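You operate a simulated robot arm through the tools that you are given. There is no shell and no other tool. Be economical: measure what you need, move in short steps, check, and stop when the job is done.

You are at the controls of a simulated robot arm. One attempt, no reset.

TASK
Put the blue sign on the steel table away on the side table. Fetch the red sleeve and set it on the top of the steel stand. Put the yellow tag that says "lorry" from the top of the sample bench on the steel table and the yellow tag marked "VAN" on the top of the steel stand. Take the green cure card on the top of the sample bench and put it away on the side table. Put the strainer marked "92" from the clear end of the mould bench on the steel table and the strainer that says "75" on the shelf of the steel table. Take the rubbing pad on the clear end of the mould bench and put it away on the counter of the parts cabinet. Press the air zero key three times. Fetch the tall green insert and set it in the blue drip tray. Put the tall blue insert on top of the grey press card. The order is free. Set down upright: blue sign, red sleeve, yellow tag, strainer, tall green insert, tall blue insert.
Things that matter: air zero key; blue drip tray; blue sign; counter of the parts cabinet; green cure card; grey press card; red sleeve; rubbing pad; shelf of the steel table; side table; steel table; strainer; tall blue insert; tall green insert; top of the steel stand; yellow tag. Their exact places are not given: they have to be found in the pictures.

The check looks at the end state, three seconds after you hand in, the way a careful person would. Anything else that was tipped, shoved, dropped, spilled or broken makes it a failure.

THE ROBOT
A 7-joint arm with a two-finger parallel gripper on a trunk, on a base that drives. Base frame: it is fixed to the floor where the robot stands at the start and does not move with it; the origin is under the middle of the robot, x ahead of it, y to its left, z up; the surface under the hand at the start is at about z = 800. Units: mm, degrees, N and s.
With the tool pointing down near the work surface it reaches from about 300 to 720 mm from the robot's upright axis, wherever it stands. Its first joint turns from -166.0 to 166.0 degrees. Places, roughly: air zero key [400, -7300, 900]; blue drip tray (24x17x8 cm) [1300, -2500, 1100]; blue sign [500, 0, 750]; counter of the parts cabinet (38x24 cm) [6600, -4500, 920]; green cure card [-500, 2250, 750]; grey press card [2500, -7750, 750]; red sleeve [500, 250, 750]; rubbing pad (9x6x5 cm) [-3200, 2500, 900]; shelf of the steel table [1000, 0, 300]; side table [-5900, -5700, 800]; steel table [1000, 0, 800]; strainer [-3000, 2500, 1000]; tall blue insert (4x4x5 cm) [1100, -7300, 800]; tall green insert (4x4x5 cm) [1100, -7300, 800]; top of the steel stand [100, -2200, 300]; yellow tag [500, 2250, 750]. Payload 3.43 kg.
The TCP is the grasp point between the finger pads, 34 mm short of the fingertips. In the tool frame z runs along the fingers and y along their closing line. The gripper opens to 128 mm. The fingers are 24 mm wide and 12 mm thick; the gripper's body (48 by 130 mm) begins 96 mm behind the TCP.
Orientation is that of the tool frame in the base frame, as a unit quaternion [x, y, z, w]. With the fingers straight down and closing along the base's y, the tool's x points along the base's -x, its y along +y and its z along -z.

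THE INTERFACE
- The arm moves only by the tool apply_moves. Its argument "moves" is a list of rows, each an object (a shift or turn left out is 0, a gripper value left out holds the last) with "delta_pos": the shift along the tool's x, y, z in cm, a list of three; "turn": the turn, a rotation vector about the tool's x, y, z in degrees, a list of three; "claw": the opening, from 0 (shut) to 1 (fully open). In form: [{"delta_pos": [tx, ty, tz], "turn": [wx, wy, wz], "claw": claw}, ...]. A call has 1 to 12 rows; each row is the pose to reach, as a shift and turn from the pose commanded when the call began, along the tool's axes at that moment. Each row takes 0.2 s and may step no farther than 50 mm and 8.6 degrees from the row before; otherwise, or with a gripper value out of range, the whole call is refused. Where a pose cannot be reached the arm comes as near as it can. A force on the tool above 40 N (or 10 N above the force at the start of the call, whichever is more), or a blocked arm, ends the call early, and 0.2 s more pass. The fingers move at their own pace (about 108 mm/s each) and stop on an object; they squeeze with about 43 N. The grip force told is the motor's: it shows also when the fingers shut on nothing. Time passes only in rows, and 0.2 s behind the last, so rows that repeat a pose let the fingers close. It gives the time, the measured TCP pose, the force on the tool (base axes), the opening and the grip force at its end, in the units of the frame above (readings bear some noise), with the torque about the TCP (base axes, N m) and any sound that the robot's microphone picked up.
- Cameras (640 x 400 px; columns grow to the right, rows downward): "scene" is now at [-17.7, 107.4, 1425.6]; the picture's right is [-0.40, -0.91, 0.00], its down [-0.68, 0.30, -0.67] and it looks along [0.62, -0.27, -0.74] (base axes); focal length 254 px, centre (320, 200). "wrist" rides on the gripper at [76, -11, -160] in the tool frame; the picture's right is [0.15, 0.99, 0.00], its down [-0.88, 0.13, -0.46] and it looks along [-0.45, 0.07, 0.89] (tool axes); focal length 234 px, centre (320, 200).
- get_image(camera): a new picture of that camera. The clock stands still meanwhile.
- raise_lower(by): slides the trunk up (or, below 0, down) by that many mm; the arm and the scene camera ride with it, the base frame stays. It gives what a move gives, with no picture.
- roll_base(legs): drives the robot by 1 to 6 legs, each [ahead, left, turn to the left] in mm, mm and degrees, along the robot's own axes; the way and the turn of a leg run together, so that a leg with both is an arc; at most 1500 mm and 180 degrees a leg. The arm and the cameras ride along, it lands a little off, and it stops where it bumps. It gives what a move gives.
- turn_head(pan, tilt): turns the head with the scene camera to pan (to the left, within 86 degrees either way) and tilt (down, from -29 to 69), counted from straight ahead of the robot. It gives what a move gives.
- measure_at(camera, pixels): for up to 12 pixels [column, row] of the newest picture of that camera ("zoom" is the newest enlarged one), the place [x, y, z] in the base frame of the surface seen there, good to about 3 mm. The clock stands still meanwhile.
- enlarge(camera, box): a new picture of the part [left, top, right, bottom] of that camera's present view, enlarged. The clock stands still meanwhile.
- hand_in(): hands the job in; it is judged then, once.

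Work in short steps. Measure before you move; look again where a grasp or a placing could have gone wrong, and mend it. You have 357 turns and 276 pictures in all, those below and enlarged ones among them. Open the gripper and draw the arm clear of the work before you hand the job in, unless the task says otherwise; then end with one line.

The tools are called after "Call:" by a JSON object that holds its "name" and its "arguments". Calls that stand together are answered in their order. apply_moves: Moves the arm, as the interface text tells. Its arguments: {"type":"object","properties":{"moves":{"type":"array","items":{"type":"object","properties":{"delta_pos":{"type":"array","items":{"type":"number"}},"turn":{"type":"array","items":{"type":"number"}},"claw":{"type":"number"}}}}},"required":["moves"]} The other tools are called the same way: raise_lower (by) slides the trunk up or down; roll_base (legs) drives the base; turn_head (pan, tilt) turns the head that bears the scene camera; get_image (camera) takes a picture; measure_at (camera, pixels) gives the place of the surface under pixels of a picture; enlarge (camera, box) takes an enlarged picture of a part of a camera's view; hand_in () hands the job in.

At the start:

```text
clock: 0.0
eef_pos: [394.3, -152.8, 1067.0]
tool_rot: [0.001, 1.0, 0.0, 0.0]
force: [0.1, -0.3, 0.2]
ft_torque: [-0.03, 0.04, 0.02]
finger_gap: 128.2
grasp_force: 0.0
trunk travel left (down, up): [-150.0, 174.0]
robot x, y, heading: [-2.1, 2.5, 0.1]
head pan, tilt: [-23.9, 47.6]
```

scene: 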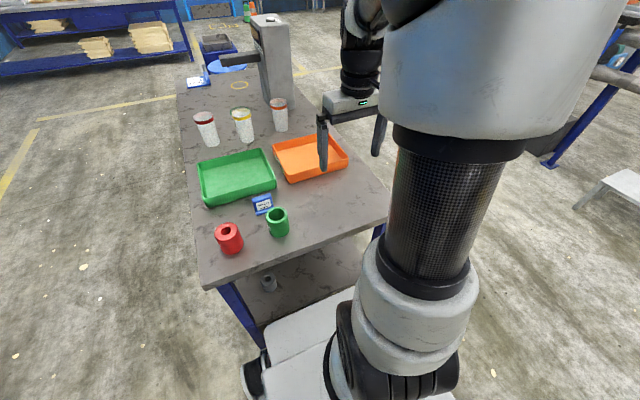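
wrist: 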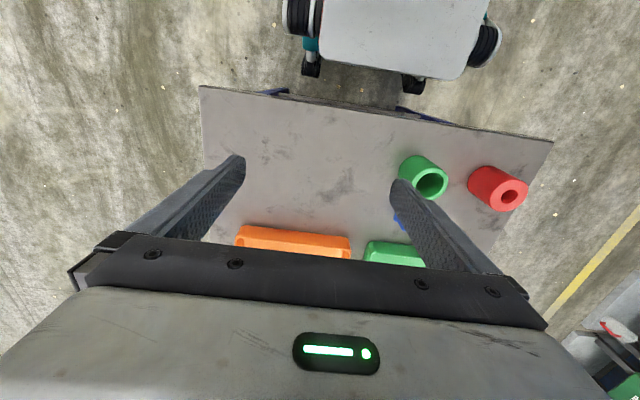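

The scene shows the steel table with the red sleeve at (228,238) and the blue sign at (262,204). I'll measure these and look closer.

Call:
{"name": "measure_at", "arguments": {"camera": "scene", "pixels": [[228, 225], [228, 240], [262, 200], [262, 210], [278, 215], [215, 280], [385, 215], [180, 85], [268, 283], [620, 180], [235, 185], [310, 155]]}}

Call:
{"name": "enlarge", "arguments": {"camera": "scene", "box": [190, 140, 350, 300]}}

```text
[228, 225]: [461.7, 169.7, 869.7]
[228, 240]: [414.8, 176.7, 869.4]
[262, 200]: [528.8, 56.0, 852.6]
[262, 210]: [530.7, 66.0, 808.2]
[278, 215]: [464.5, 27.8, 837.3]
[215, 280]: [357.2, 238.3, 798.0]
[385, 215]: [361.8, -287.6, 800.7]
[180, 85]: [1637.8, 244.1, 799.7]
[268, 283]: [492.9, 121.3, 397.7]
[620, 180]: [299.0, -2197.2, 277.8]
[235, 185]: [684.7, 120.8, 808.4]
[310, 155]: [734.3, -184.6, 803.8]
```

```text
2.50 times, centred on (270, 220) of scene
```

zoom: 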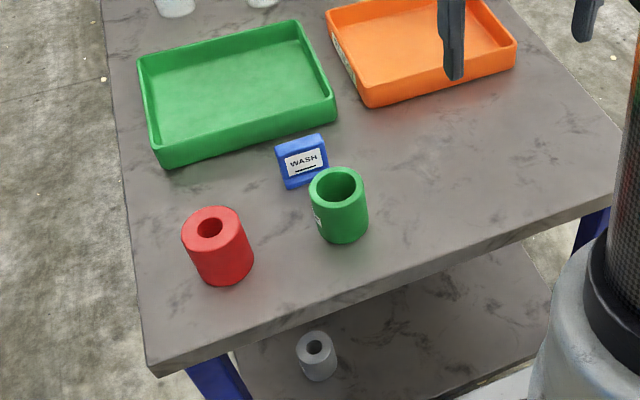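

The near objects are measured; now I look around to see the layout and obstacles.

Call:
{"name": "turn_head", "arguments": {"pan": 80, "tilt": 15}}

Call:
{"name": "get_image", "arguments": {"camera": "scene"}}

Call:
{"name": "turn_head", "arguments": {"pan": -80, "tilt": 15}}

Call:
{"name": "get_image", "arguments": {"camera": "scene"}}

```text
clock: 1.8
eef_pos: [395.4, -153.0, 1067.0]
tool_rot: [0.0, 1.0, 0.0, 0.001]
force: [-0.4, 0.7, -0.2]
ft_torque: [0.0, 0.05, 0.01]
finger_gap: 127.8
grasp_force: 0.1
trunk travel left (down, up): [-150.0, 174.0]
robot x, y, heading: [-1.5, -3.3, 0.1]
head pan, tilt: [80.0, 15.0]
```

```text
272 pictures are left
```

scene: 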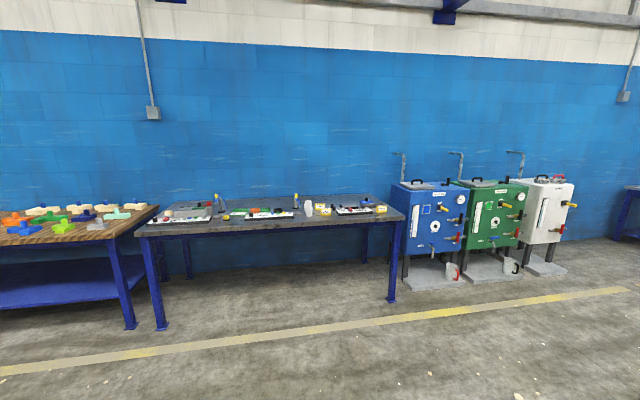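

```text
clock: 4.3
eef_pos: [395.4, -151.9, 1066.3]
tool_rot: [0.0, 1.0, 0.0, 0.0]
force: [0.3, 0.2, -0.3]
ft_torque: [0.01, 0.01, -0.03]
finger_gap: 128.1
grasp_force: 0.0
trunk travel left (down, up): [-150.0, 174.0]
robot x, y, heading: [-1.4, 1.4, -0.1]
head pan, tilt: [-80.0, 15.0]
```

```text
271 pictures are left
```

scene: 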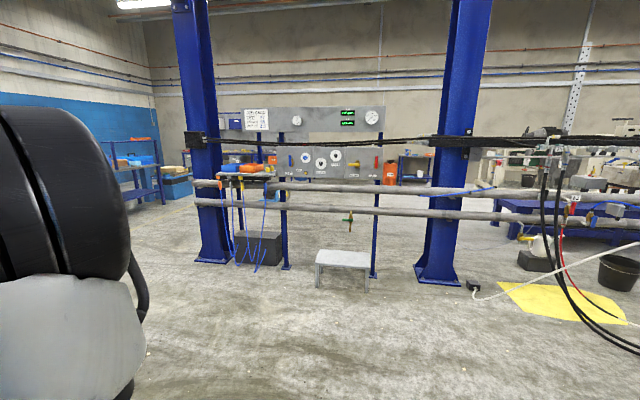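

The pan right shows a pipe rack with columns, the steel stand at (343,258), and a panel. I'll measure these barriers.

Call:
{"name": "measure_at", "arguments": {"camera": "scene", "pixels": [[343, 255], [210, 255], [438, 275], [375, 270], [287, 265], [240, 175], [207, 205], [560, 260], [345, 210], [300, 120], [150, 190], [560, 195]]}}

Call:
{"name": "enlarge", "arguments": {"camera": "scene", "box": [120, 80, 460, 300]}}

Call:
{"name": "turn_head", "arguments": {"pan": -25, "tilt": 10}}

Call:
{"name": "get_image", "arguments": {"camera": "scene"}}

```text
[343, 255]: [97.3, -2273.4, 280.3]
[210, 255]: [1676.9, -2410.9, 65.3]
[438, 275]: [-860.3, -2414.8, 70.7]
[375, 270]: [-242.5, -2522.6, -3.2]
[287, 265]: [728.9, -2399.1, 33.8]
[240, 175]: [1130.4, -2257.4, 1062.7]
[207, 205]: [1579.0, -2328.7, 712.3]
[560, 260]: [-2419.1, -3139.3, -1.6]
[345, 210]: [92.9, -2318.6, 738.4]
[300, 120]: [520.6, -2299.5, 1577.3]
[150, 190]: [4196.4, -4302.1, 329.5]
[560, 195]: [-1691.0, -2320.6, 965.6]
```

```text
1.82 times, centred on (290, 190) of scene
```

zoom: 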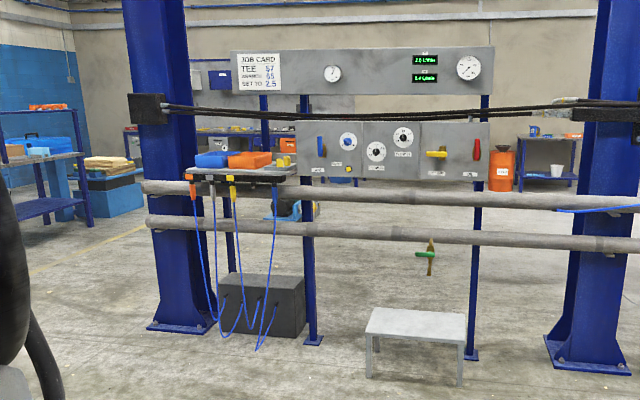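

```text
clock: 5.5
eef_pos: [393.8, -153.7, 1066.6]
tool_rot: [0.0, 1.0, -0.001, 0.001]
force: [0.4, -0.6, -0.9]
ft_torque: [0.01, -0.02, -0.02]
finger_gap: 128.3
grasp_force: 0.1
trunk travel left (down, up): [-150.0, 174.0]
robot x, y, heading: [2.1, 0.9, 0.0]
head pan, tilt: [-25.0, 10.0]
```

```text
269 pictures are left
```

scene: 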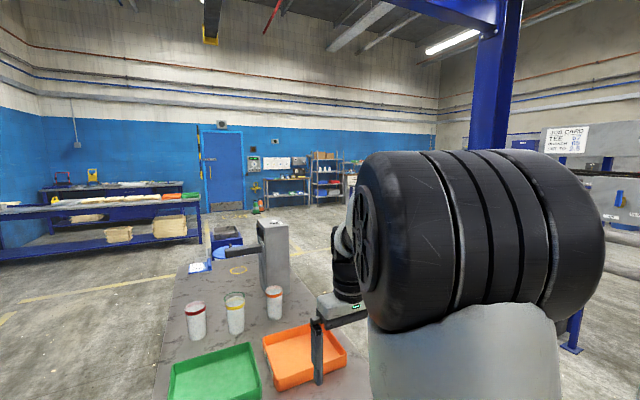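

The stand sits under a panel at (97,-2273, z 280). First I go above the red sleeve (centre about (437,173), top z 870) to grasp it.

Call:
{"name": "apply_moves", "arguments": {"moves": [{"delta_pos": [-0.6, 4.6, 0], "claw": 1}, {"delta_pos": [-1.2, 9.2, 0]}, {"delta_pos": [-1.8, 13.8, 0]}, {"delta_pos": [-2.4, 18.4, 0]}, {"delta_pos": [-3, 23, 0]}, {"delta_pos": [-3.6, 27.6, 0]}, {"delta_pos": [-4.3, 32.6, 0]}, {"delta_pos": [-4.3, 32.6, 5]}, {"delta_pos": [-4.3, 32.6, 8]}, {"delta_pos": [-4.3, 32.6, 8]}]}}

Call:
{"name": "turn_head", "arguments": {"pan": 10, "tilt": 55}}

Call:
{"name": "get_image", "arguments": {"camera": "scene"}}

Call:
{"name": "get_image", "arguments": {"camera": "wrist"}}

```text
refused: row 7 steps farther than a row can; nothing moved
```

```text
clock: 6.6
eef_pos: [395.2, -151.8, 1067.0]
tool_rot: [-0.001, 1.0, 0.0, 0.001]
force: [0.3, -0.1, -0.6]
ft_torque: [-0.04, 0.04, -0.03]
finger_gap: 127.9
grasp_force: 0.1
trunk travel left (down, up): [-150.0, 174.0]
robot x, y, heading: [5.1, -3.5, 0.3]
head pan, tilt: [10.0, 55.0]
```

```text
268 pictures are left
```

scene: 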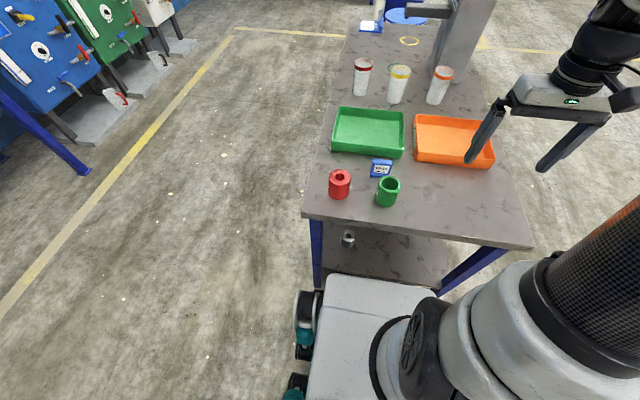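

```text
267 pictures are left
```

wrist: 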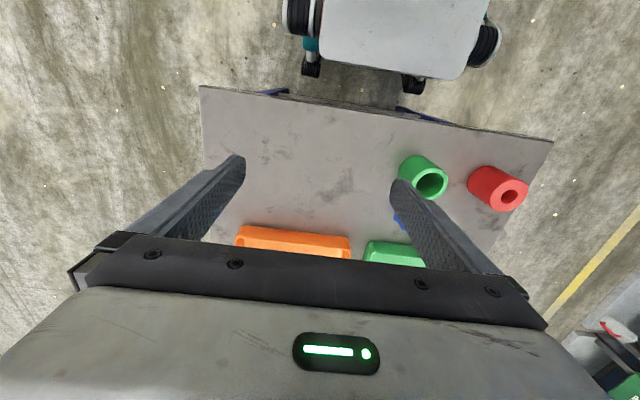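

Step too long by a bit; I measure again from the new head pose and redo the path with smaller steps.

Call:
{"name": "measure_at", "arguments": {"camera": "scene", "pixels": [[340, 167], [331, 175], [349, 174], [340, 184], [380, 160], [381, 172], [391, 164], [371, 163], [302, 217], [533, 248], [348, 236], [400, 270]]}}

Call:
{"name": "apply_moves", "arguments": {"moves": [{"delta_pos": [-0.6, 4.6, 0], "claw": 1}, {"delta_pos": [-1.2, 9.2, 0]}, {"delta_pos": [-1.8, 13.8, 0]}, {"delta_pos": [-2.4, 18.4, 0]}, {"delta_pos": [-3, 23, 0]}, {"delta_pos": [-3.6, 27.6, 0]}, {"delta_pos": [-4.2, 32.4, 0]}, {"delta_pos": [-4.2, 32.4, 4.5]}, {"delta_pos": [-4.2, 32.4, 8]}, {"delta_pos": [-4.2, 32.4, 8]}]}}

Call:
{"name": "get_image", "arguments": {"camera": "wrist"}}

Call:
{"name": "enlarge", "arguments": {"camera": "scene", "box": [250, 100, 490, 250]}}

```text
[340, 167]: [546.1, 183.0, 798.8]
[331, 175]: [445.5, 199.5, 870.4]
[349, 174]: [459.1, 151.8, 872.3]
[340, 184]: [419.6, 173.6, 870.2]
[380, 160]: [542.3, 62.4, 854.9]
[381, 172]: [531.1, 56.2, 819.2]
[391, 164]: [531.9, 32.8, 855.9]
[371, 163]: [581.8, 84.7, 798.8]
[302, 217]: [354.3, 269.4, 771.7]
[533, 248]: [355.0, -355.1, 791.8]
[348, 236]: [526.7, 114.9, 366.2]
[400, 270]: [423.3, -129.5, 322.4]
```

```text
clock: 8.8
eef_pos: [435.5, 170.0, 985.9]
tool_rot: [0.0, 1.0, -0.001, 0.0]
force: [0.4, 0.3, 0.4]
ft_torque: [0.0, -0.01, 0.0]
finger_gap: 127.9
grasp_force: 0.1
trunk travel left (down, up): [-150.0, 174.0]
robot x, y, heading: [0.1, -0.1, 0.0]
head pan, tilt: [10.0, 55.0]
```

```text
266 pictures are left
```

wrist: 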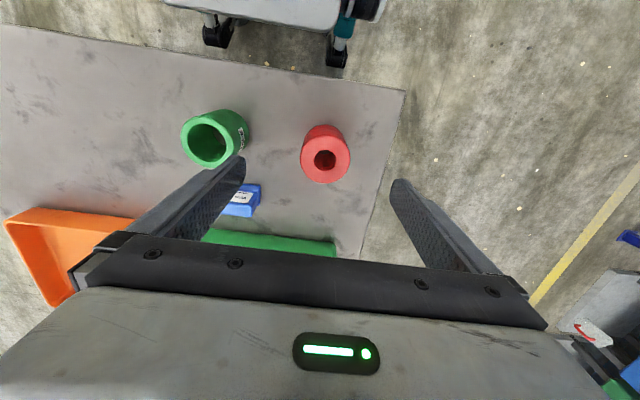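

```text
2.67 times, centred on (370, 175) of scene
```

zoom: 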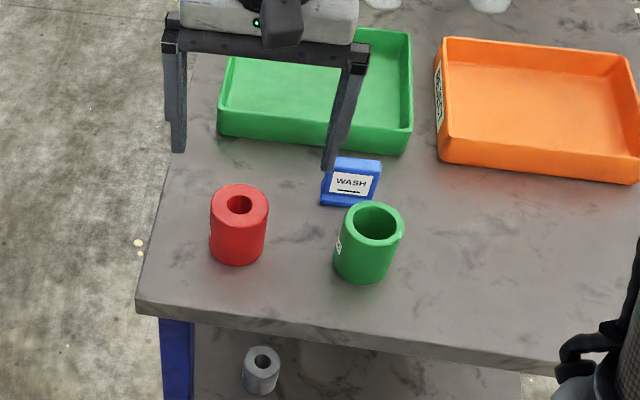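

Refining the red sleeve's centre with the wrist view (top face about (325,160)).

Call:
{"name": "measure_at", "arguments": {"camera": "wrist", "pixels": [[305, 160], [346, 160], [325, 145], [325, 178], [310, 148], [340, 174]]}}

```text
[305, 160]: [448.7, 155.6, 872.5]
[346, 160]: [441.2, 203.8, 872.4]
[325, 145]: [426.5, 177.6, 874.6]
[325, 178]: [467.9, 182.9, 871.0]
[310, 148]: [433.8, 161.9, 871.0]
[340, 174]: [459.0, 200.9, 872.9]
```

Sleeve centre ≈ (446,179). Shift 10 mm/9 mm, descend to z≈846 and close.

Call:
{"name": "apply_moves", "arguments": {"moves": [{"delta_pos": [-1.0, 0.9, 0]}, {"delta_pos": [-1.0, 0.9, 4.8]}, {"delta_pos": [-1.0, 0.9, 9.5]}, {"delta_pos": [-1.0, 0.9, 14]}, {"delta_pos": [-1.0, 0.9, 14], "claw": 0.3}, {"delta_pos": [-1.0, 0.9, 14], "claw": 0.3}, {"delta_pos": [-1.0, 0.9, 14], "claw": 0.3}, {"delta_pos": [-1.0, 0.9, 14], "claw": 0.3}]}}

Call:
{"name": "get_image", "arguments": {"camera": "wrist"}}

```text
clock: 10.6
eef_pos: [446.7, 180.7, 843.0]
tool_rot: [0.0, 1.0, 0.0, 0.0]
force: [-0.4, 0.1, 0.0]
ft_torque: [0.01, -0.04, 0.02]
finger_gap: 60.9
grasp_force: 42.7
trunk travel left (down, up): [-150.0, 174.0]
robot x, y, heading: [1.3, 1.5, -0.2]
head pan, tilt: [10.0, 55.0]
```

```text
264 pictures are left
```

wrist: 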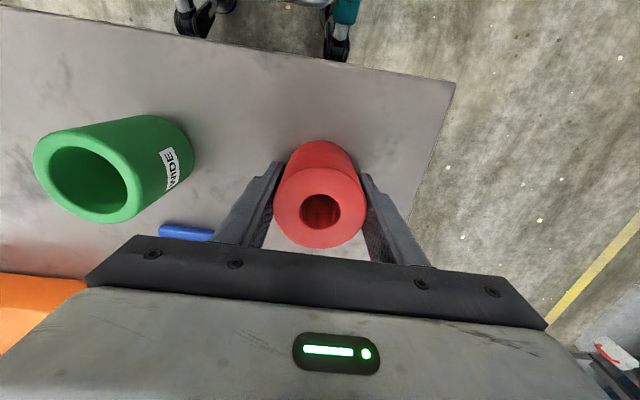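

Gripped (gap 60.9, 43 N). Lift 25 cm, then drive toward the stand.

Call:
{"name": "apply_moves", "arguments": {"moves": [{"delta_pos": [0, 0, -4.5]}, {"delta_pos": [0, 0, -9]}, {"delta_pos": [0, 0, -13.5]}, {"delta_pos": [0, 0, -18]}, {"delta_pos": [0, 0, -22]}, {"delta_pos": [0, 0, -22]}]}}

Call:
{"name": "roll_base", "arguments": {"legs": [[-400, 0, 0], [0, 0, -90], [1000, 0, 0]]}}

Call:
{"name": "turn_head", "arguments": {"pan": 0, "tilt": 30}}

Call:
{"name": "get_image", "arguments": {"camera": "scene"}}

```text
clock: 12.0
eef_pos: [447.2, 179.1, 1064.8]
tool_rot: [-0.001, 1.0, 0.0, 0.001]
force: [0.8, 0.0, 0.4]
ft_torque: [-0.02, -0.01, 0.03]
finger_gap: 38.5
grasp_force: 0.0
trunk travel left (down, up): [-150.0, 174.0]
robot x, y, heading: [-0.8, -3.5, -0.0]
head pan, tilt: [10.0, 55.0]
```

```text
clock: 23.2
eef_pos: [-255.7, -1448.6, 1065.5]
tool_rot: [0.718, 0.696, 0.0, 0.0]
force: [0.1, -0.2, -0.1]
ft_torque: [0.0, 0.0, -0.01]
finger_gap: 38.6
grasp_force: 0.2
trunk travel left (down, up): [-150.0, 174.0]
robot x, y, heading: [-417.6, -995.1, -91.9]
head pan, tilt: [10.0, 55.0]
```

```text
clock: 24.1
eef_pos: [-256.2, -1449.3, 1064.8]
tool_rot: [0.719, 0.695, 0.0, 0.001]
force: [0.7, -0.5, 0.1]
ft_torque: [0.02, -0.05, -0.02]
finger_gap: 38.6
grasp_force: 0.2
trunk travel left (down, up): [-150.0, 174.0]
robot x, y, heading: [-423.9, -996.0, -91.8]
head pan, tilt: [0.0, 30.0]
```

```text
263 pictures are left
```

scene: 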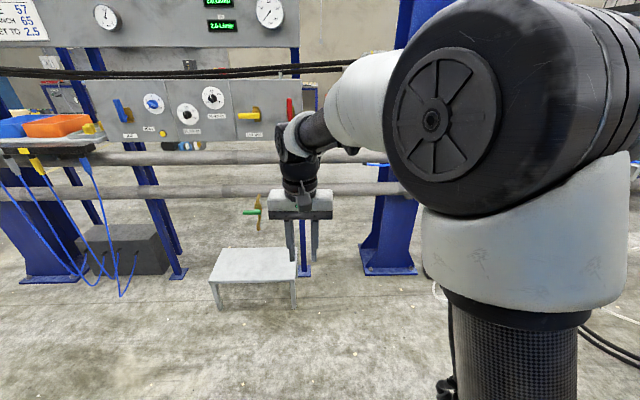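

The gap reads 38.6 mm with no force: the sleeve slipped out on the lift. I look back to the steel table.

Call:
{"name": "turn_head", "arguments": {"pan": 86, "tilt": 25}}

Call:
{"name": "enlarge", "arguments": {"camera": "scene", "box": [0, 60, 400, 310]}}

```text
clock: 25.7
eef_pos: [-255.3, -1447.4, 1064.6]
tool_rot: [0.718, 0.696, 0.0, 0.001]
force: [0.2, 0.3, 0.1]
ft_torque: [0.02, -0.01, 0.0]
finger_gap: 38.5
grasp_force: 0.1
trunk travel left (down, up): [-150.0, 174.0]
robot x, y, heading: [-419.9, -998.2, -91.7]
head pan, tilt: [85.9, 25.0]
```

```text
1.60 times, centred on (200, 185) of scene
```

zoom: 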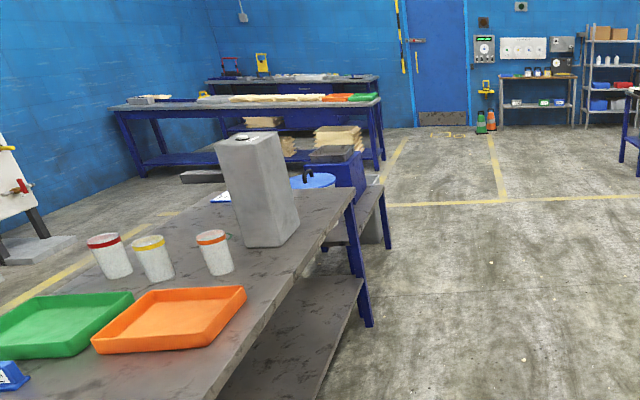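

The sleeve isn't in this view; drive back to face the table.

Call:
{"name": "roll_base", "arguments": {"legs": [[-1000, 0, 0], [0, 0, 91.7], [300, 0, 0]]}}

Call:
{"name": "turn_head", "arguments": {"pan": 15, "tilt": 50}}

Call:
{"name": "get_image", "arguments": {"camera": "scene"}}

Call:
{"name": "get_image", "arguments": {"camera": "wrist"}}

```text
clock: 36.6
eef_pos: [356.6, 204.0, 1064.5]
tool_rot: [0.001, 1.0, -0.001, -0.001]
force: [0.7, -0.8, 0.2]
ft_torque: [0.04, -0.03, 0.01]
finger_gap: 38.4
grasp_force: 0.1
trunk travel left (down, up): [-150.0, 174.0]
robot x, y, heading: [-90.4, 25.7, -0.0]
head pan, tilt: [85.9, 25.0]
```

```text
clock: 38.1
eef_pos: [356.9, 203.8, 1064.6]
tool_rot: [0.001, 1.0, 0.0, 0.0]
force: [0.0, 0.0, 0.5]
ft_torque: [0.03, 0.01, -0.02]
finger_gap: 38.3
grasp_force: 0.1
trunk travel left (down, up): [-150.0, 174.0]
robot x, y, heading: [-88.1, 27.5, 0.1]
head pan, tilt: [15.0, 50.0]
```

```text
261 pictures are left
```

scene: 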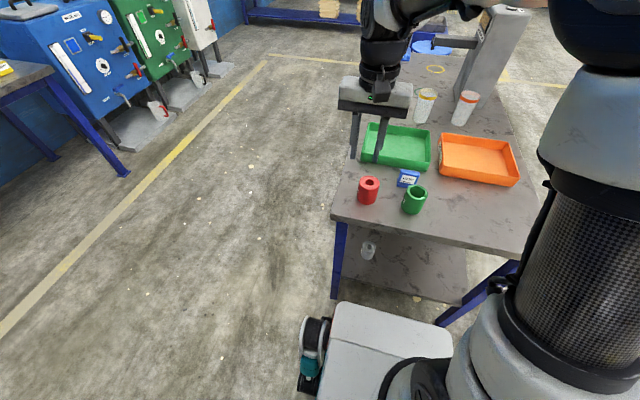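

```text
260 pictures are left
```

wrist: 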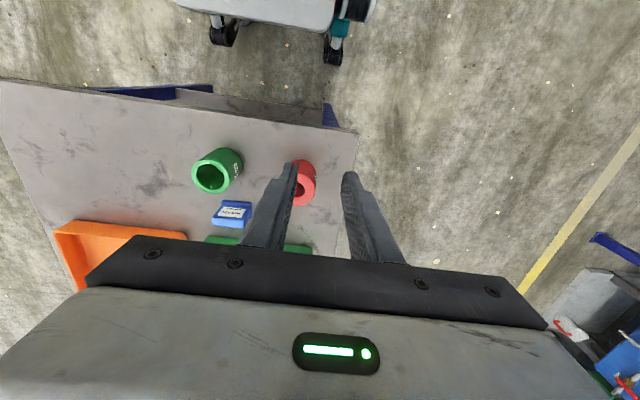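

The sleeve still stands upright at (368,190). Measure it again and regrip with full closing, lower, with a slow test lift.

Call:
{"name": "enlarge", "arguments": {"camera": "scene", "box": [330, 150, 450, 225]}}

Call:
{"name": "apply_moves", "arguments": {"moves": [{"delta_pos": [-4.5, -1.2, 0], "claw": 1}, {"delta_pos": [-9, -2.5, 0]}, {"delta_pos": [-9, -2.5, 4.5]}, {"delta_pos": [-9, -2.5, 9]}, {"delta_pos": [-9, -2.5, 9]}, {"delta_pos": [-9, -2.5, 9]}]}}

Call:
{"name": "get_image", "arguments": {"camera": "wrist"}}

```text
5.33 times, centred on (390, 188) of scene
```

zoom: 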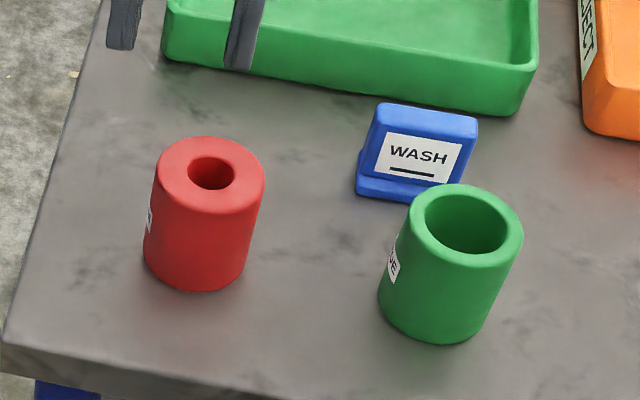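

```text
clock: 39.5
eef_pos: [448.0, 179.0, 977.4]
tool_rot: [0.0, 1.0, 0.001, 0.001]
force: [0.9, -0.3, -0.4]
ft_torque: [0.01, -0.02, -0.02]
finger_gap: 127.7
grasp_force: 0.0
trunk travel left (down, up): [-150.0, 174.0]
robot x, y, heading: [-89.3, 21.8, -0.2]
head pan, tilt: [15.0, 50.0]
```

```text
258 pictures are left
```

wrist: 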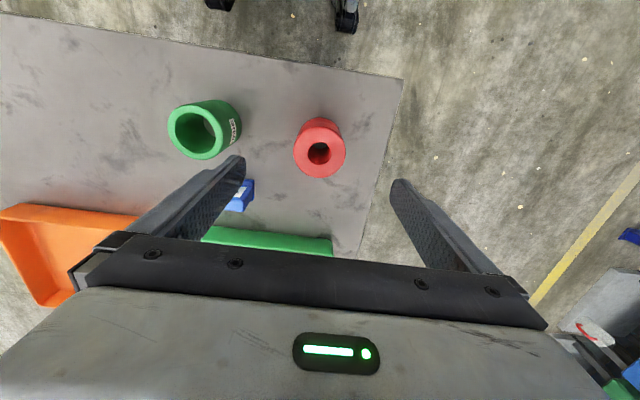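

Measure the sleeve's rim in this wrist view before regrasping.

Call:
{"name": "measure_at", "arguments": {"camera": "wrist", "pixels": [[296, 153], [343, 153], [319, 135], [319, 174], [319, 122]]}}

Call:
{"name": "measure_at", "arguments": {"camera": "zoom", "pixels": [[165, 180], [258, 180], [210, 143], [210, 208], [146, 260], [245, 270], [375, 110], [470, 125], [365, 190], [448, 180]]}}

```text
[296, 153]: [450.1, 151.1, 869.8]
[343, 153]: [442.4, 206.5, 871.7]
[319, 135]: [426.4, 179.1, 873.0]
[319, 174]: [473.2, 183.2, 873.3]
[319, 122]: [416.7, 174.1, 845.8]
```

```text
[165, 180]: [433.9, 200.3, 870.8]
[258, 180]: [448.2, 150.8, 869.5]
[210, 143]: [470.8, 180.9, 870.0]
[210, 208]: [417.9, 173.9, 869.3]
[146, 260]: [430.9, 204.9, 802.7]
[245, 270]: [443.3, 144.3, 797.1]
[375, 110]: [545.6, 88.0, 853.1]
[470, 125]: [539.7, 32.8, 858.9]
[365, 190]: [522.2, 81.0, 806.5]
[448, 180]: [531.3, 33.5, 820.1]
```

Centre (446,179). Descend to z≈838, close fully, and lift slowly 2 cm as a test.

Call:
{"name": "apply_moves", "arguments": {"moves": [{"delta_pos": [0.2, 0, 4.7]}, {"delta_pos": [0.2, 0, 9.4]}, {"delta_pos": [0.2, 0, 13.9]}, {"delta_pos": [0.2, 0, 13.9], "claw": 0}, {"delta_pos": [0.2, 0, 13.9], "claw": 0}, {"delta_pos": [0.2, 0, 13.9], "claw": 0}, {"delta_pos": [0.2, 0, 13.9], "claw": 0}, {"delta_pos": [0.2, 0, 13.9], "claw": 0}]}}

Call:
{"name": "apply_moves", "arguments": {"moves": [{"delta_pos": [0, 0, -0.3]}, {"delta_pos": [0, 0, -0.7]}, {"delta_pos": [0, 0, -1.1]}, {"delta_pos": [0, 0, -1.5]}, {"delta_pos": [0, 0, -2]}, {"delta_pos": [0, 0, -2]}]}}

```text
clock: 41.3
eef_pos: [444.0, 178.8, 835.8]
tool_rot: [0.001, 1.0, 0.0, 0.0]
force: [0.5, -0.3, -0.2]
ft_torque: [0.02, -0.03, -0.01]
finger_gap: 61.1
grasp_force: 42.8
trunk travel left (down, up): [-150.0, 174.0]
robot x, y, heading: [-88.1, 26.6, -0.1]
head pan, tilt: [15.0, 50.0]
```

```text
clock: 42.7
eef_pos: [444.7, 178.5, 855.2]
tool_rot: [0.001, 1.0, 0.0, 0.001]
force: [0.3, -0.2, -2.1]
ft_torque: [0.02, 0.06, -0.01]
finger_gap: 61.0
grasp_force: 43.0
trunk travel left (down, up): [-150.0, 174.0]
robot x, y, heading: [-90.5, 25.3, -0.2]
head pan, tilt: [15.0, 50.0]
```

It holds now (weight ≈2 N). Continue lifting gently.

Call:
{"name": "apply_moves", "arguments": {"moves": [{"delta_pos": [0, 0, -1]}, {"delta_pos": [0, 0, -2.5]}, {"delta_pos": [0, 0, -4.5]}, {"delta_pos": [0, 0, -6.5]}, {"delta_pos": [0, 0, -8.5]}, {"delta_pos": [0, 0, -10.5]}, {"delta_pos": [0, 0, -12.5]}, {"delta_pos": [0, 0, -14]}, {"delta_pos": [0, 0, -15]}, {"delta_pos": [0, 0, -15]}]}}

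Call:
{"name": "get_image", "arguments": {"camera": "wrist"}}

```text
clock: 44.9
eef_pos: [443.5, 178.3, 1005.8]
tool_rot: [0.001, 1.0, 0.0, -0.001]
force: [0.3, 0.8, -1.4]
ft_torque: [-0.02, -0.01, -0.02]
finger_gap: 60.8
grasp_force: 43.2
trunk travel left (down, up): [-150.0, 174.0]
robot x, y, heading: [-88.8, 25.5, -0.2]
head pan, tilt: [15.0, 50.0]
```

```text
257 pictures are left
```

wrist: 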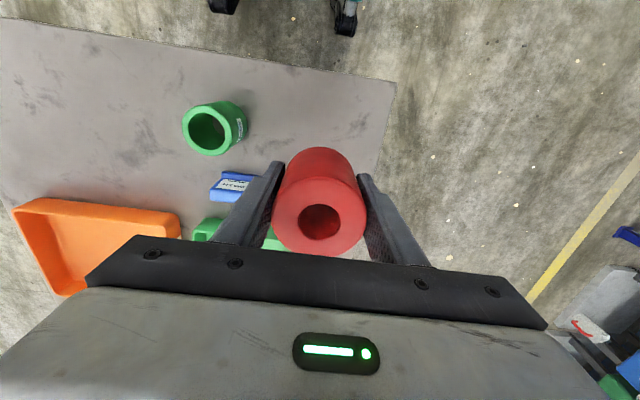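

Held well. Drive to the stand: back, turn, ahead; the arm overhangs clear of the table.

Call:
{"name": "roll_base", "arguments": {"legs": [[-350, 0, 0], [0, 0, -90], [1000, 0, 0]]}}

Call:
{"name": "turn_head", "arguments": {"pan": 10, "tilt": 40}}

Call:
{"name": "get_image", "arguments": {"camera": "scene"}}

```text
clock: 55.9
eef_pos: [-264.8, -1510.2, 1006.9]
tool_rot: [0.701, 0.713, 0.0, 0.0]
force: [-0.5, 0.7, -0.6]
ft_torque: [0.01, 0.02, 0.01]
finger_gap: 61.2
grasp_force: 42.9
trunk travel left (down, up): [-150.0, 174.0]
robot x, y, heading: [-430.9, -978.1, -88.9]
head pan, tilt: [15.0, 50.0]
```

```text
clock: 56.6
eef_pos: [-264.3, -1508.7, 1005.7]
tool_rot: [0.701, 0.714, 0.0, 0.0]
force: [1.3, 0.1, -1.6]
ft_torque: [0.03, 0.0, 0.02]
finger_gap: 60.8
grasp_force: 43.3
trunk travel left (down, up): [-150.0, 174.0]
robot x, y, heading: [-427.8, -975.0, -88.9]
head pan, tilt: [10.0, 40.0]
```

```text
256 pictures are left
```

scene: 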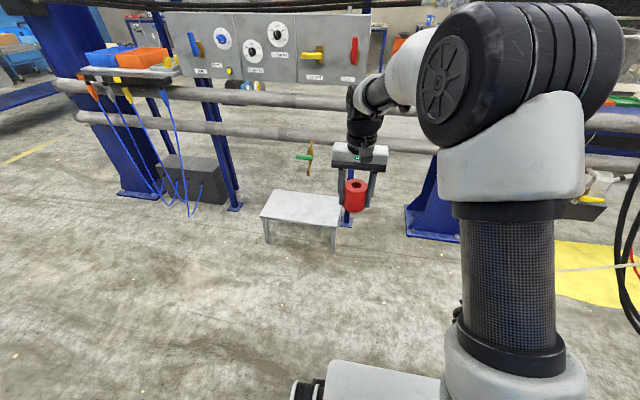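

Still gripped. Measure the stand top's corners and the pipes above it.

Call:
{"name": "measure_at", "arguments": {"camera": "scene", "pixels": [[262, 216], [337, 226], [340, 198], [274, 192], [300, 210], [300, 130], [300, 95], [300, 140], [314, 152], [275, 72], [128, 55], [410, 235]]}}

```text
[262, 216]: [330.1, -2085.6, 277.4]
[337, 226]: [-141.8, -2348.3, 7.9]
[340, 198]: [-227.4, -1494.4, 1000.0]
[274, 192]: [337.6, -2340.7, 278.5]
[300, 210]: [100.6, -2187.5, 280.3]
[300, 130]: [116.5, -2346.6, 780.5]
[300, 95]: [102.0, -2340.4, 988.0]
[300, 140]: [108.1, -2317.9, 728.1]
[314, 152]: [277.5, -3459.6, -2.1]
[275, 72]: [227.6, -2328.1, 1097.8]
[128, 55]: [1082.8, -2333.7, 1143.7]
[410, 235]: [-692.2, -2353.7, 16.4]
```

Stand top spans about x −140..335, y −2085..−2345, z 279; pipes lie at y≈−2320. I drive to about (90,−1650).

Call:
{"name": "roll_base", "arguments": {"legs": [[660, 530, -1]]}}

Call:
{"name": "turn_head", "arguments": {"pan": 0, "tilt": 60}}

Call:
{"name": "get_image", "arguments": {"camera": "scene"}}

Call:
{"name": "get_image", "arguments": {"camera": "wrist"}}

```text
clock: 62.1
eef_pos: [255.7, -2160.1, 1005.6]
tool_rot: [0.707, 0.707, -0.001, 0.0]
force: [-0.6, -0.3, -0.8]
ft_torque: [0.0, 0.02, -0.01]
finger_gap: 60.9
grasp_force: 42.8
trunk travel left (down, up): [-150.0, 174.0]
robot x, y, heading: [100.3, -1625.6, -90.1]
head pan, tilt: [10.0, 40.0]
```

```text
clock: 63.0
eef_pos: [255.8, -2159.1, 1006.5]
tool_rot: [0.708, 0.707, 0.0, 0.001]
force: [0.4, 0.2, -1.7]
ft_torque: [-0.01, 0.01, -0.01]
finger_gap: 60.8
grasp_force: 43.3
trunk travel left (down, up): [-150.0, 174.0]
robot x, y, heading: [103.3, -1624.1, -90.3]
head pan, tilt: [0.0, 60.0]
```

```text
255 pictures are left
```

scene: 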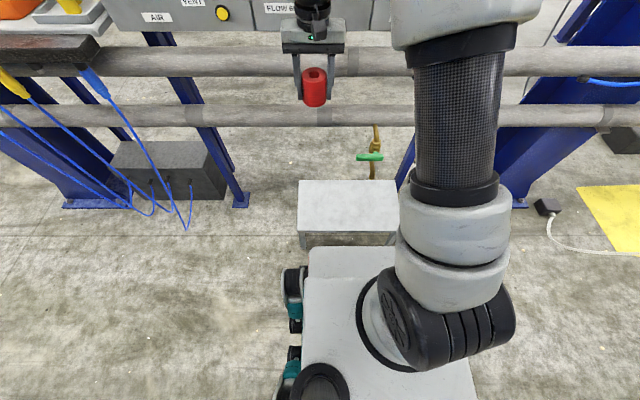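

```text
254 pictures are left
```

wrist: 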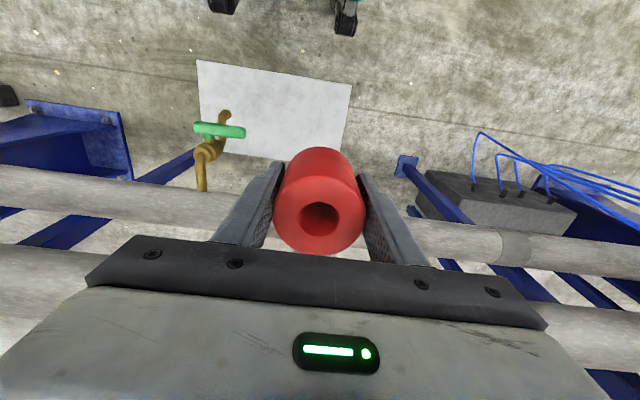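

A tap hangs above the stand at (372,155). Measure tap and stand edges.

Call:
{"name": "measure_at", "arguments": {"camera": "scene", "pixels": [[300, 232], [396, 232], [300, 184], [375, 150], [360, 157], [382, 157], [374, 175], [315, 118], [315, 60]]}}

Call:
{"name": "measure_at", "arguments": {"camera": "wrist", "pixels": [[198, 62], [351, 86], [343, 145], [207, 148], [220, 130], [224, 113], [203, 180], [240, 132], [290, 195]]}}

```text
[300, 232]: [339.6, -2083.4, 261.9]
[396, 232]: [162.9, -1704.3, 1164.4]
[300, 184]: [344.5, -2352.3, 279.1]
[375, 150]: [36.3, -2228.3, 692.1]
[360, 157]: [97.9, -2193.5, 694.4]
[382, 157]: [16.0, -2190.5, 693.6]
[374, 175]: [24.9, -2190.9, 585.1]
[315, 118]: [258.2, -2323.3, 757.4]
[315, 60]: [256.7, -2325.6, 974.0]
```

```text
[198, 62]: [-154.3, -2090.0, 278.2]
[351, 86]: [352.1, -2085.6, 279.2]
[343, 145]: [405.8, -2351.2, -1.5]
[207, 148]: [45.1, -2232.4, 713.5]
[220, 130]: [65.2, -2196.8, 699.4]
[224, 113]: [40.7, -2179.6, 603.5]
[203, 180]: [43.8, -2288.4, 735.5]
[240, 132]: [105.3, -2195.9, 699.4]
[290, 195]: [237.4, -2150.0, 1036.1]
```

Stand: x −150..350; tap at x≤105, so x≈256 is clear. Lower the trunk and descend along y≈−2165.

Call:
{"name": "raise_lower", "arguments": {"by": -150}}

Call:
{"name": "apply_moves", "arguments": {"moves": [{"delta_pos": [0, 0, 2]}, {"delta_pos": [0, 0, 5.5]}, {"delta_pos": [0, 0, 9]}, {"delta_pos": [0, 0, 12.5]}, {"delta_pos": [0, 0, 16]}, {"delta_pos": [0, 0, 19.5]}, {"delta_pos": [0, 0, 23]}, {"delta_pos": [0, 0, 26]}, {"delta_pos": [0, 0, 29]}, {"delta_pos": [0, 0, 30]}, {"delta_pos": [0, 0, 30]}]}}

Call:
{"name": "get_image", "arguments": {"camera": "scene"}}

```text
clock: 64.7
eef_pos: [255.8, -2159.7, 855.0]
tool_rot: [0.708, 0.706, 0.0, 0.0]
force: [0.4, -0.1, -0.3]
ft_torque: [0.02, 0.01, -0.01]
finger_gap: 61.0
grasp_force: 42.9
trunk travel left (down, up): [0.0, 324.0]
robot x, y, heading: [102.7, -1621.1, -90.1]
head pan, tilt: [0.0, 60.0]
```

```text
clock: 67.1
eef_pos: [256.2, -2160.6, 556.6]
tool_rot: [0.707, 0.707, -0.001, 0.0]
force: [0.4, 0.3, -1.6]
ft_torque: [0.02, 0.05, 0.0]
finger_gap: 60.8
grasp_force: 43.1
trunk travel left (down, up): [0.0, 324.0]
robot x, y, heading: [100.6, -1622.9, -90.0]
head pan, tilt: [0.0, 60.0]
```

```text
253 pictures are left
```

scene: 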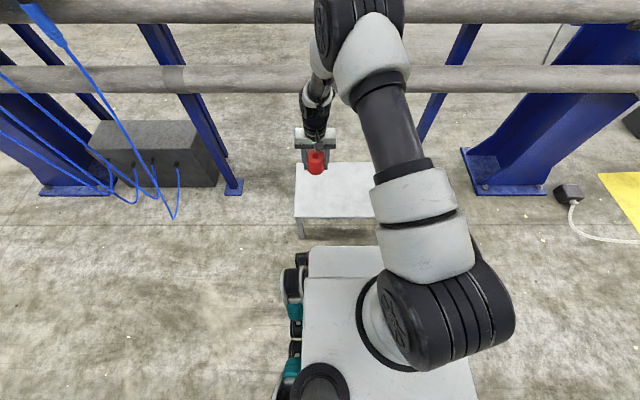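

The elbow at (365,40) comes near the pipe; measure its clearance.

Call:
{"name": "measure_at", "arguments": {"camera": "scene", "pixels": [[360, 20], [340, 50], [390, 20], [325, 30], [315, 95], [370, 75], [325, 160]]}}

```text
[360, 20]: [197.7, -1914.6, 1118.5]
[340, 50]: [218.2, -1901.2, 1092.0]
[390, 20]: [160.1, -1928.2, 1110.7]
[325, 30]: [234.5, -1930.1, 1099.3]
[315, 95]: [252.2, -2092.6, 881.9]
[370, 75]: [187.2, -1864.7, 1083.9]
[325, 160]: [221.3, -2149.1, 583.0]
```

Elbow is well clear (y≈−1930). Continue descending to just above the stand.

Call:
{"name": "apply_moves", "arguments": {"moves": [{"delta_pos": [0, 0, 2]}, {"delta_pos": [0, 0, 5]}, {"delta_pos": [0, 0, 8.5]}, {"delta_pos": [0, 0, 12]}, {"delta_pos": [0, 0, 15.5]}, {"delta_pos": [0, 0, 18.5]}, {"delta_pos": [0, 0, 20.5]}, {"delta_pos": [0, 0, 22]}, {"delta_pos": [0, 0, 22]}]}}

Call:
{"name": "get_image", "arguments": {"camera": "wrist"}}

```text
clock: 69.1
eef_pos: [254.7, -2158.1, 334.4]
tool_rot: [0.708, 0.706, 0.0, -0.001]
force: [-0.5, 0.3, -1.4]
ft_torque: [0.03, 0.0, 0.02]
finger_gap: 60.7
grasp_force: 42.7
trunk travel left (down, up): [0.0, 324.0]
robot x, y, heading: [98.9, -1622.6, -90.3]
head pan, tilt: [0.0, 60.0]
```

```text
252 pictures are left
```

wrist: 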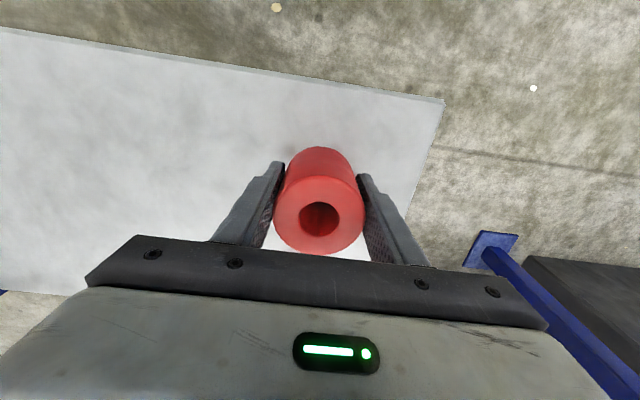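

Lower in small steps to z≈316, reading the contact force.

Call:
{"name": "apply_moves", "arguments": {"moves": [{"delta_pos": [0, 0, 0.5]}, {"delta_pos": [0, 0, 1.0]}, {"delta_pos": [0, 0, 1.3]}, {"delta_pos": [0, 0, 1.6]}, {"delta_pos": [0, 0, 1.6]}]}}

```text
clock: 70.3
eef_pos: [257.5, -2159.1, 318.9]
tool_rot: [0.708, 0.706, -0.001, 0.001]
force: [-0.3, 5.3, 16.0]
ft_torque: [0.2, 0.24, -0.06]
finger_gap: 61.0
grasp_force: 42.9
trunk travel left (down, up): [0.0, 324.0]
robot x, y, heading: [103.2, -1621.1, -90.3]
head pan, tilt: [0.0, 60.0]
```

Contact (16 N). Open slowly and rise.

Call:
{"name": "apply_moves", "arguments": {"moves": [{"delta_pos": [0, 0, -0.1], "claw": 0.52}, {"delta_pos": [0, 0, -0.1], "claw": 0.6}, {"delta_pos": [0, 0, -0.1], "claw": 0.8}, {"delta_pos": [0, 0, -0.1], "claw": 0.8}, {"delta_pos": [0, 0, -3]}, {"delta_pos": [0, 0, -6]}, {"delta_pos": [0, 0, -10]}, {"delta_pos": [0, 0, -14]}, {"delta_pos": [0, 0, -18]}, {"delta_pos": [0, 0, -22]}, {"delta_pos": [0, 0, -22]}]}}

Call:
{"name": "get_image", "arguments": {"camera": "wrist"}}

```text
clock: 72.7
eef_pos: [255.0, -2159.9, 540.6]
tool_rot: [0.708, 0.706, 0.0, 0.0]
force: [0.4, 0.3, -0.1]
ft_torque: [-0.02, 0.0, 0.0]
finger_gap: 102.7
grasp_force: 0.1
trunk travel left (down, up): [0.0, 324.0]
robot x, y, heading: [101.0, -1623.6, -89.9]
head pan, tilt: [0.0, 60.0]
```

```text
251 pictures are left
```

wrist: 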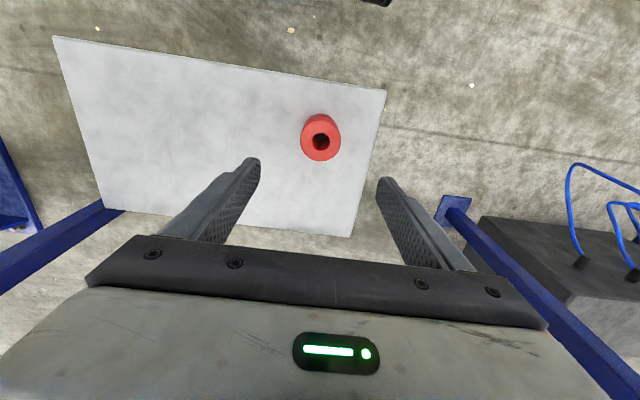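

Red sleeve stands on the stand. Raise the arm, and take a quick look at the drip tray on the left while here.

Call:
{"name": "apply_moves", "arguments": {"moves": [{"delta_pos": [0, 0, -4]}, {"delta_pos": [0, 0, -8]}, {"delta_pos": [0, 0, -12]}, {"delta_pos": [0, 0, -16]}, {"delta_pos": [0, 0, -20]}, {"delta_pos": [0, 0, -24]}, {"delta_pos": [0, 0, -28]}, {"delta_pos": [0, 0, -32]}, {"delta_pos": [0, 0, -32]}]}}

Call:
{"name": "raise_lower", "arguments": {"by": 150}}

Call:
{"name": "turn_head", "arguments": {"pan": 50, "tilt": 20}}

Call:
{"name": "get_image", "arguments": {"camera": "scene"}}

```text
clock: 74.7
eef_pos: [258.4, -2157.8, 860.1]
tool_rot: [0.707, 0.707, 0.0, 0.0]
force: [-0.2, -0.2, 0.8]
ft_torque: [0.01, -0.03, 0.03]
finger_gap: 102.3
grasp_force: 0.1
trunk travel left (down, up): [0.0, 324.0]
robot x, y, heading: [103.0, -1625.0, -90.3]
head pan, tilt: [0.0, 60.0]
```

```text
clock: 76.5
eef_pos: [257.9, -2157.4, 1009.7]
tool_rot: [0.708, 0.706, 0.001, -0.001]
force: [-0.2, 0.0, 0.1]
ft_torque: [0.0, -0.03, -0.01]
finger_gap: 102.5
grasp_force: 0.0
trunk travel left (down, up): [-150.0, 174.0]
robot x, y, heading: [102.7, -1625.0, -90.2]
head pan, tilt: [0.0, 60.0]
```

```text
clock: 77.6
eef_pos: [258.4, -2157.3, 1010.4]
tool_rot: [0.708, 0.706, -0.001, 0.0]
force: [-0.5, 0.3, -0.3]
ft_torque: [-0.01, 0.02, -0.06]
finger_gap: 102.6
grasp_force: 0.1
trunk travel left (down, up): [-150.0, 174.0]
robot x, y, heading: [100.8, -1624.4, -90.2]
head pan, tilt: [50.0, 20.0]
```

```text
250 pictures are left
```

scene: 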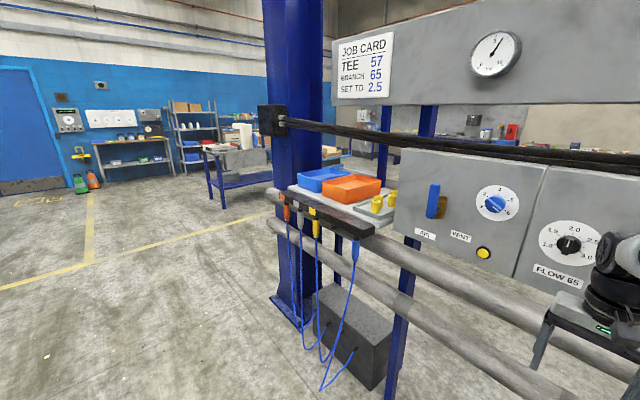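

Blue tray at (322,178) on the small ledge; measure it and the black cable above.

Call:
{"name": "measure_at", "arguments": {"camera": "scene", "pixels": [[322, 178], [300, 180], [345, 168], [350, 190], [320, 205], [340, 128], [300, 123], [370, 205], [300, 300], [420, 140], [380, 220], [265, 120]]}}

Call:
{"name": "enlarge", "arguments": {"camera": "scene", "box": [250, 100, 420, 280]}}

```text
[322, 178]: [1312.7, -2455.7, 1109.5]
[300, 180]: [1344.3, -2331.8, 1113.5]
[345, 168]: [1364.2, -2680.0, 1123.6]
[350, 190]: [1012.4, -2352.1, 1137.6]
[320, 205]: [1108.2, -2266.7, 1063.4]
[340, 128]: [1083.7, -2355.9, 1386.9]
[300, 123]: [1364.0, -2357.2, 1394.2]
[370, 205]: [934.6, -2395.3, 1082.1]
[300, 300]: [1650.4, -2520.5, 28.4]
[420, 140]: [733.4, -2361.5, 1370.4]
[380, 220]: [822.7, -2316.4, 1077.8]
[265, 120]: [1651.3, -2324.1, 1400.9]
```

```text
2.22 times, centred on (335, 190) of scene
```

zoom: 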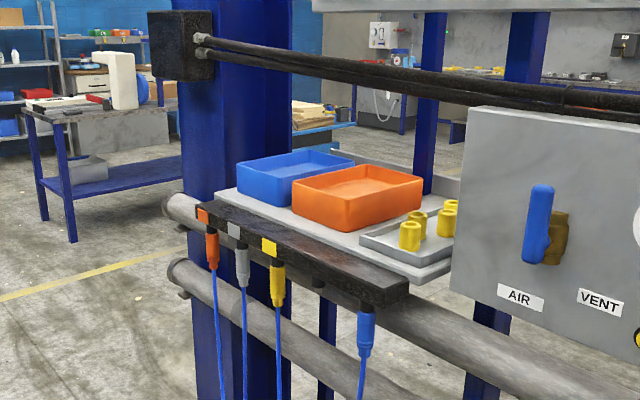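

Tray spans about x 1200–1440, y −2330..−2600, with a cable at y −2357, z 1390 – best reached later from the back side. Now drive to the sample bench.

Call:
{"name": "roll_base", "arguments": {"legs": [[-250, -530, 0], [0, 0, 180], [1400, 0, 0], [900, 300, 0]]}}

Call:
{"name": "turn_head", "arguments": {"pan": 0, "tilt": 30}}

Call:
{"name": "get_image", "arguments": {"camera": "scene"}}

```text
clock: 101.9
eef_pos: [-927.2, 1428.8, 1010.5]
tool_rot: [0.72, -0.694, 0.0, 0.0]
force: [0.1, 0.1, 0.9]
ft_torque: [0.01, 0.0, 0.01]
finger_gap: 102.5
grasp_force: 0.0
trunk travel left (down, up): [-150.0, 174.0]
robot x, y, heading: [-753.1, 903.9, 91.9]
head pan, tilt: [50.0, 20.0]
```

```text
clock: 103.1
eef_pos: [-928.9, 1429.0, 1011.1]
tool_rot: [0.72, -0.694, 0.001, 0.0]
force: [1.4, 0.5, 0.2]
ft_torque: [0.03, -0.02, 0.01]
finger_gap: 102.1
grasp_force: 0.1
trunk travel left (down, up): [-150.0, 174.0]
robot x, y, heading: [-754.5, 901.4, 92.0]
head pan, tilt: [0.0, 30.0]
```

```text
248 pictures are left
```

scene: 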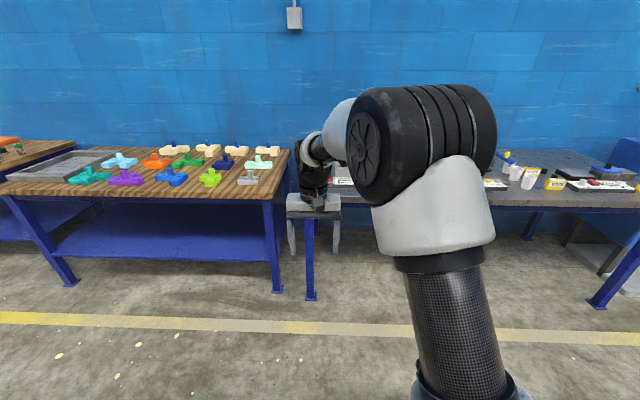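

The bench is right behind the arm; pan right to see it.

Call:
{"name": "turn_head", "arguments": {"pan": -45, "tilt": 30}}

Call:
{"name": "get_image", "arguments": {"camera": "scene"}}

Call:
{"name": "enlarge", "arguments": {"camera": "scene", "box": [100, 80, 360, 240]}}

```text
clock: 104.2
eef_pos: [-928.5, 1429.4, 1010.5]
tool_rot: [0.72, -0.694, -0.001, 0.0]
force: [0.1, 0.8, 1.0]
ft_torque: [-0.02, -0.01, -0.01]
finger_gap: 102.3
grasp_force: 0.1
trunk travel left (down, up): [-150.0, 174.0]
robot x, y, heading: [-752.9, 903.6, 92.0]
head pan, tilt: [-45.0, 30.0]
```

```text
247 pictures are left
```

scene: 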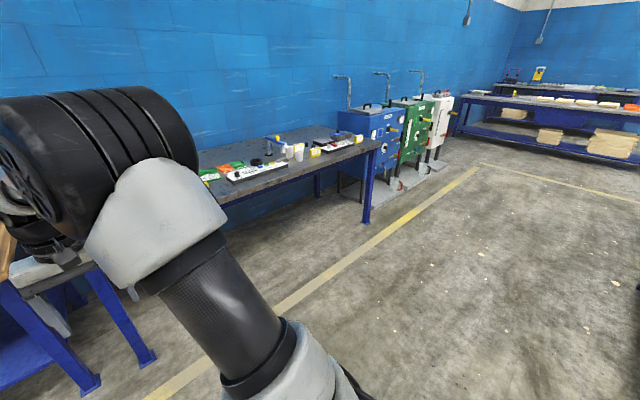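

```text
2.46 times, centred on (230, 160) of scene
```

zoom: 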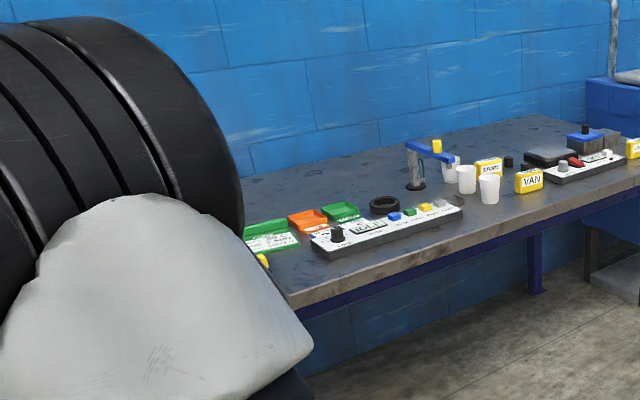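

VAN tag at zoom (530,180); measure tags, bench edge.

Call:
{"name": "measure_at", "arguments": {"camera": "zoom", "pixels": [[530, 182], [488, 168], [634, 148], [264, 260], [270, 240], [490, 190], [600, 195], [300, 300], [400, 240], [545, 250]]}}

```text
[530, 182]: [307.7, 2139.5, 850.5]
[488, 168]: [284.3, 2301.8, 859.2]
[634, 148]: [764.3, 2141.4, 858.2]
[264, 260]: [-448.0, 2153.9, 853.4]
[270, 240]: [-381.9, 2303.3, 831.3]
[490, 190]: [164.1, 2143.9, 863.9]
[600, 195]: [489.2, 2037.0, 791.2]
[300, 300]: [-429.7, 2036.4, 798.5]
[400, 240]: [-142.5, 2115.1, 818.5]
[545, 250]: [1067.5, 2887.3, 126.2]
```

Tags at x≈308, 284, 764 and −448 on the bench (front edge y≈2036). Drive to (300,1580) and look.

Call:
{"name": "roll_base", "arguments": {"legs": [[300, -1050, -2], [380, 0, 0]]}}

Call:
{"name": "turn_head", "arguments": {"pan": -10, "tilt": 45}}

Call:
{"name": "get_image", "arguments": {"camera": "scene"}}

Call:
{"name": "get_image", "arguments": {"camera": "wrist"}}

```text
clock: 116.4
eef_pos: [151.5, 2124.8, 1010.7]
tool_rot: [-0.697, 0.717, 0.0, 0.0]
force: [0.1, -0.3, 0.5]
ft_torque: [-0.01, -0.02, -0.01]
finger_gap: 102.4
grasp_force: 0.0
trunk travel left (down, up): [-150.0, 174.0]
robot x, y, heading: [292.7, 1589.2, 88.5]
head pan, tilt: [-45.0, 30.0]
```

```text
clock: 117.5
eef_pos: [151.2, 2125.7, 1010.7]
tool_rot: [-0.696, 0.718, 0.001, -0.001]
force: [1.0, -0.4, -0.1]
ft_torque: [-0.01, 0.0, -0.04]
finger_gap: 102.2
grasp_force: 0.0
trunk travel left (down, up): [-150.0, 174.0]
robot x, y, heading: [291.7, 1587.1, 88.5]
head pan, tilt: [-10.0, 45.0]
```

```text
245 pictures are left
```

scene: 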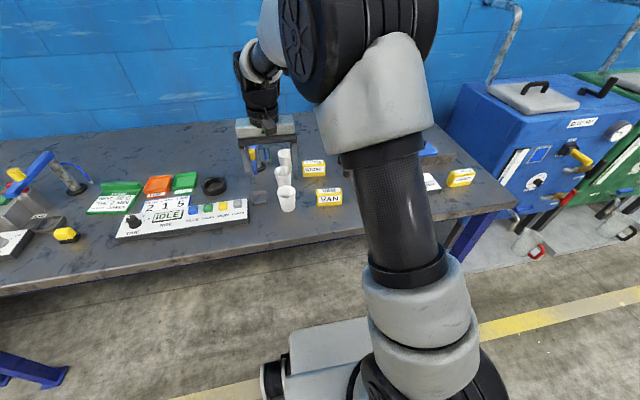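

```text
244 pictures are left
```

wrist: 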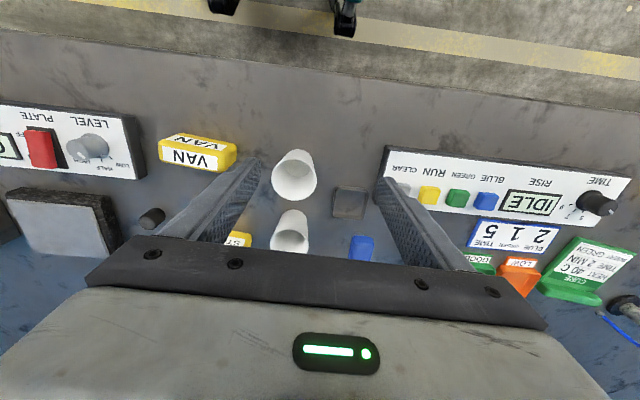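

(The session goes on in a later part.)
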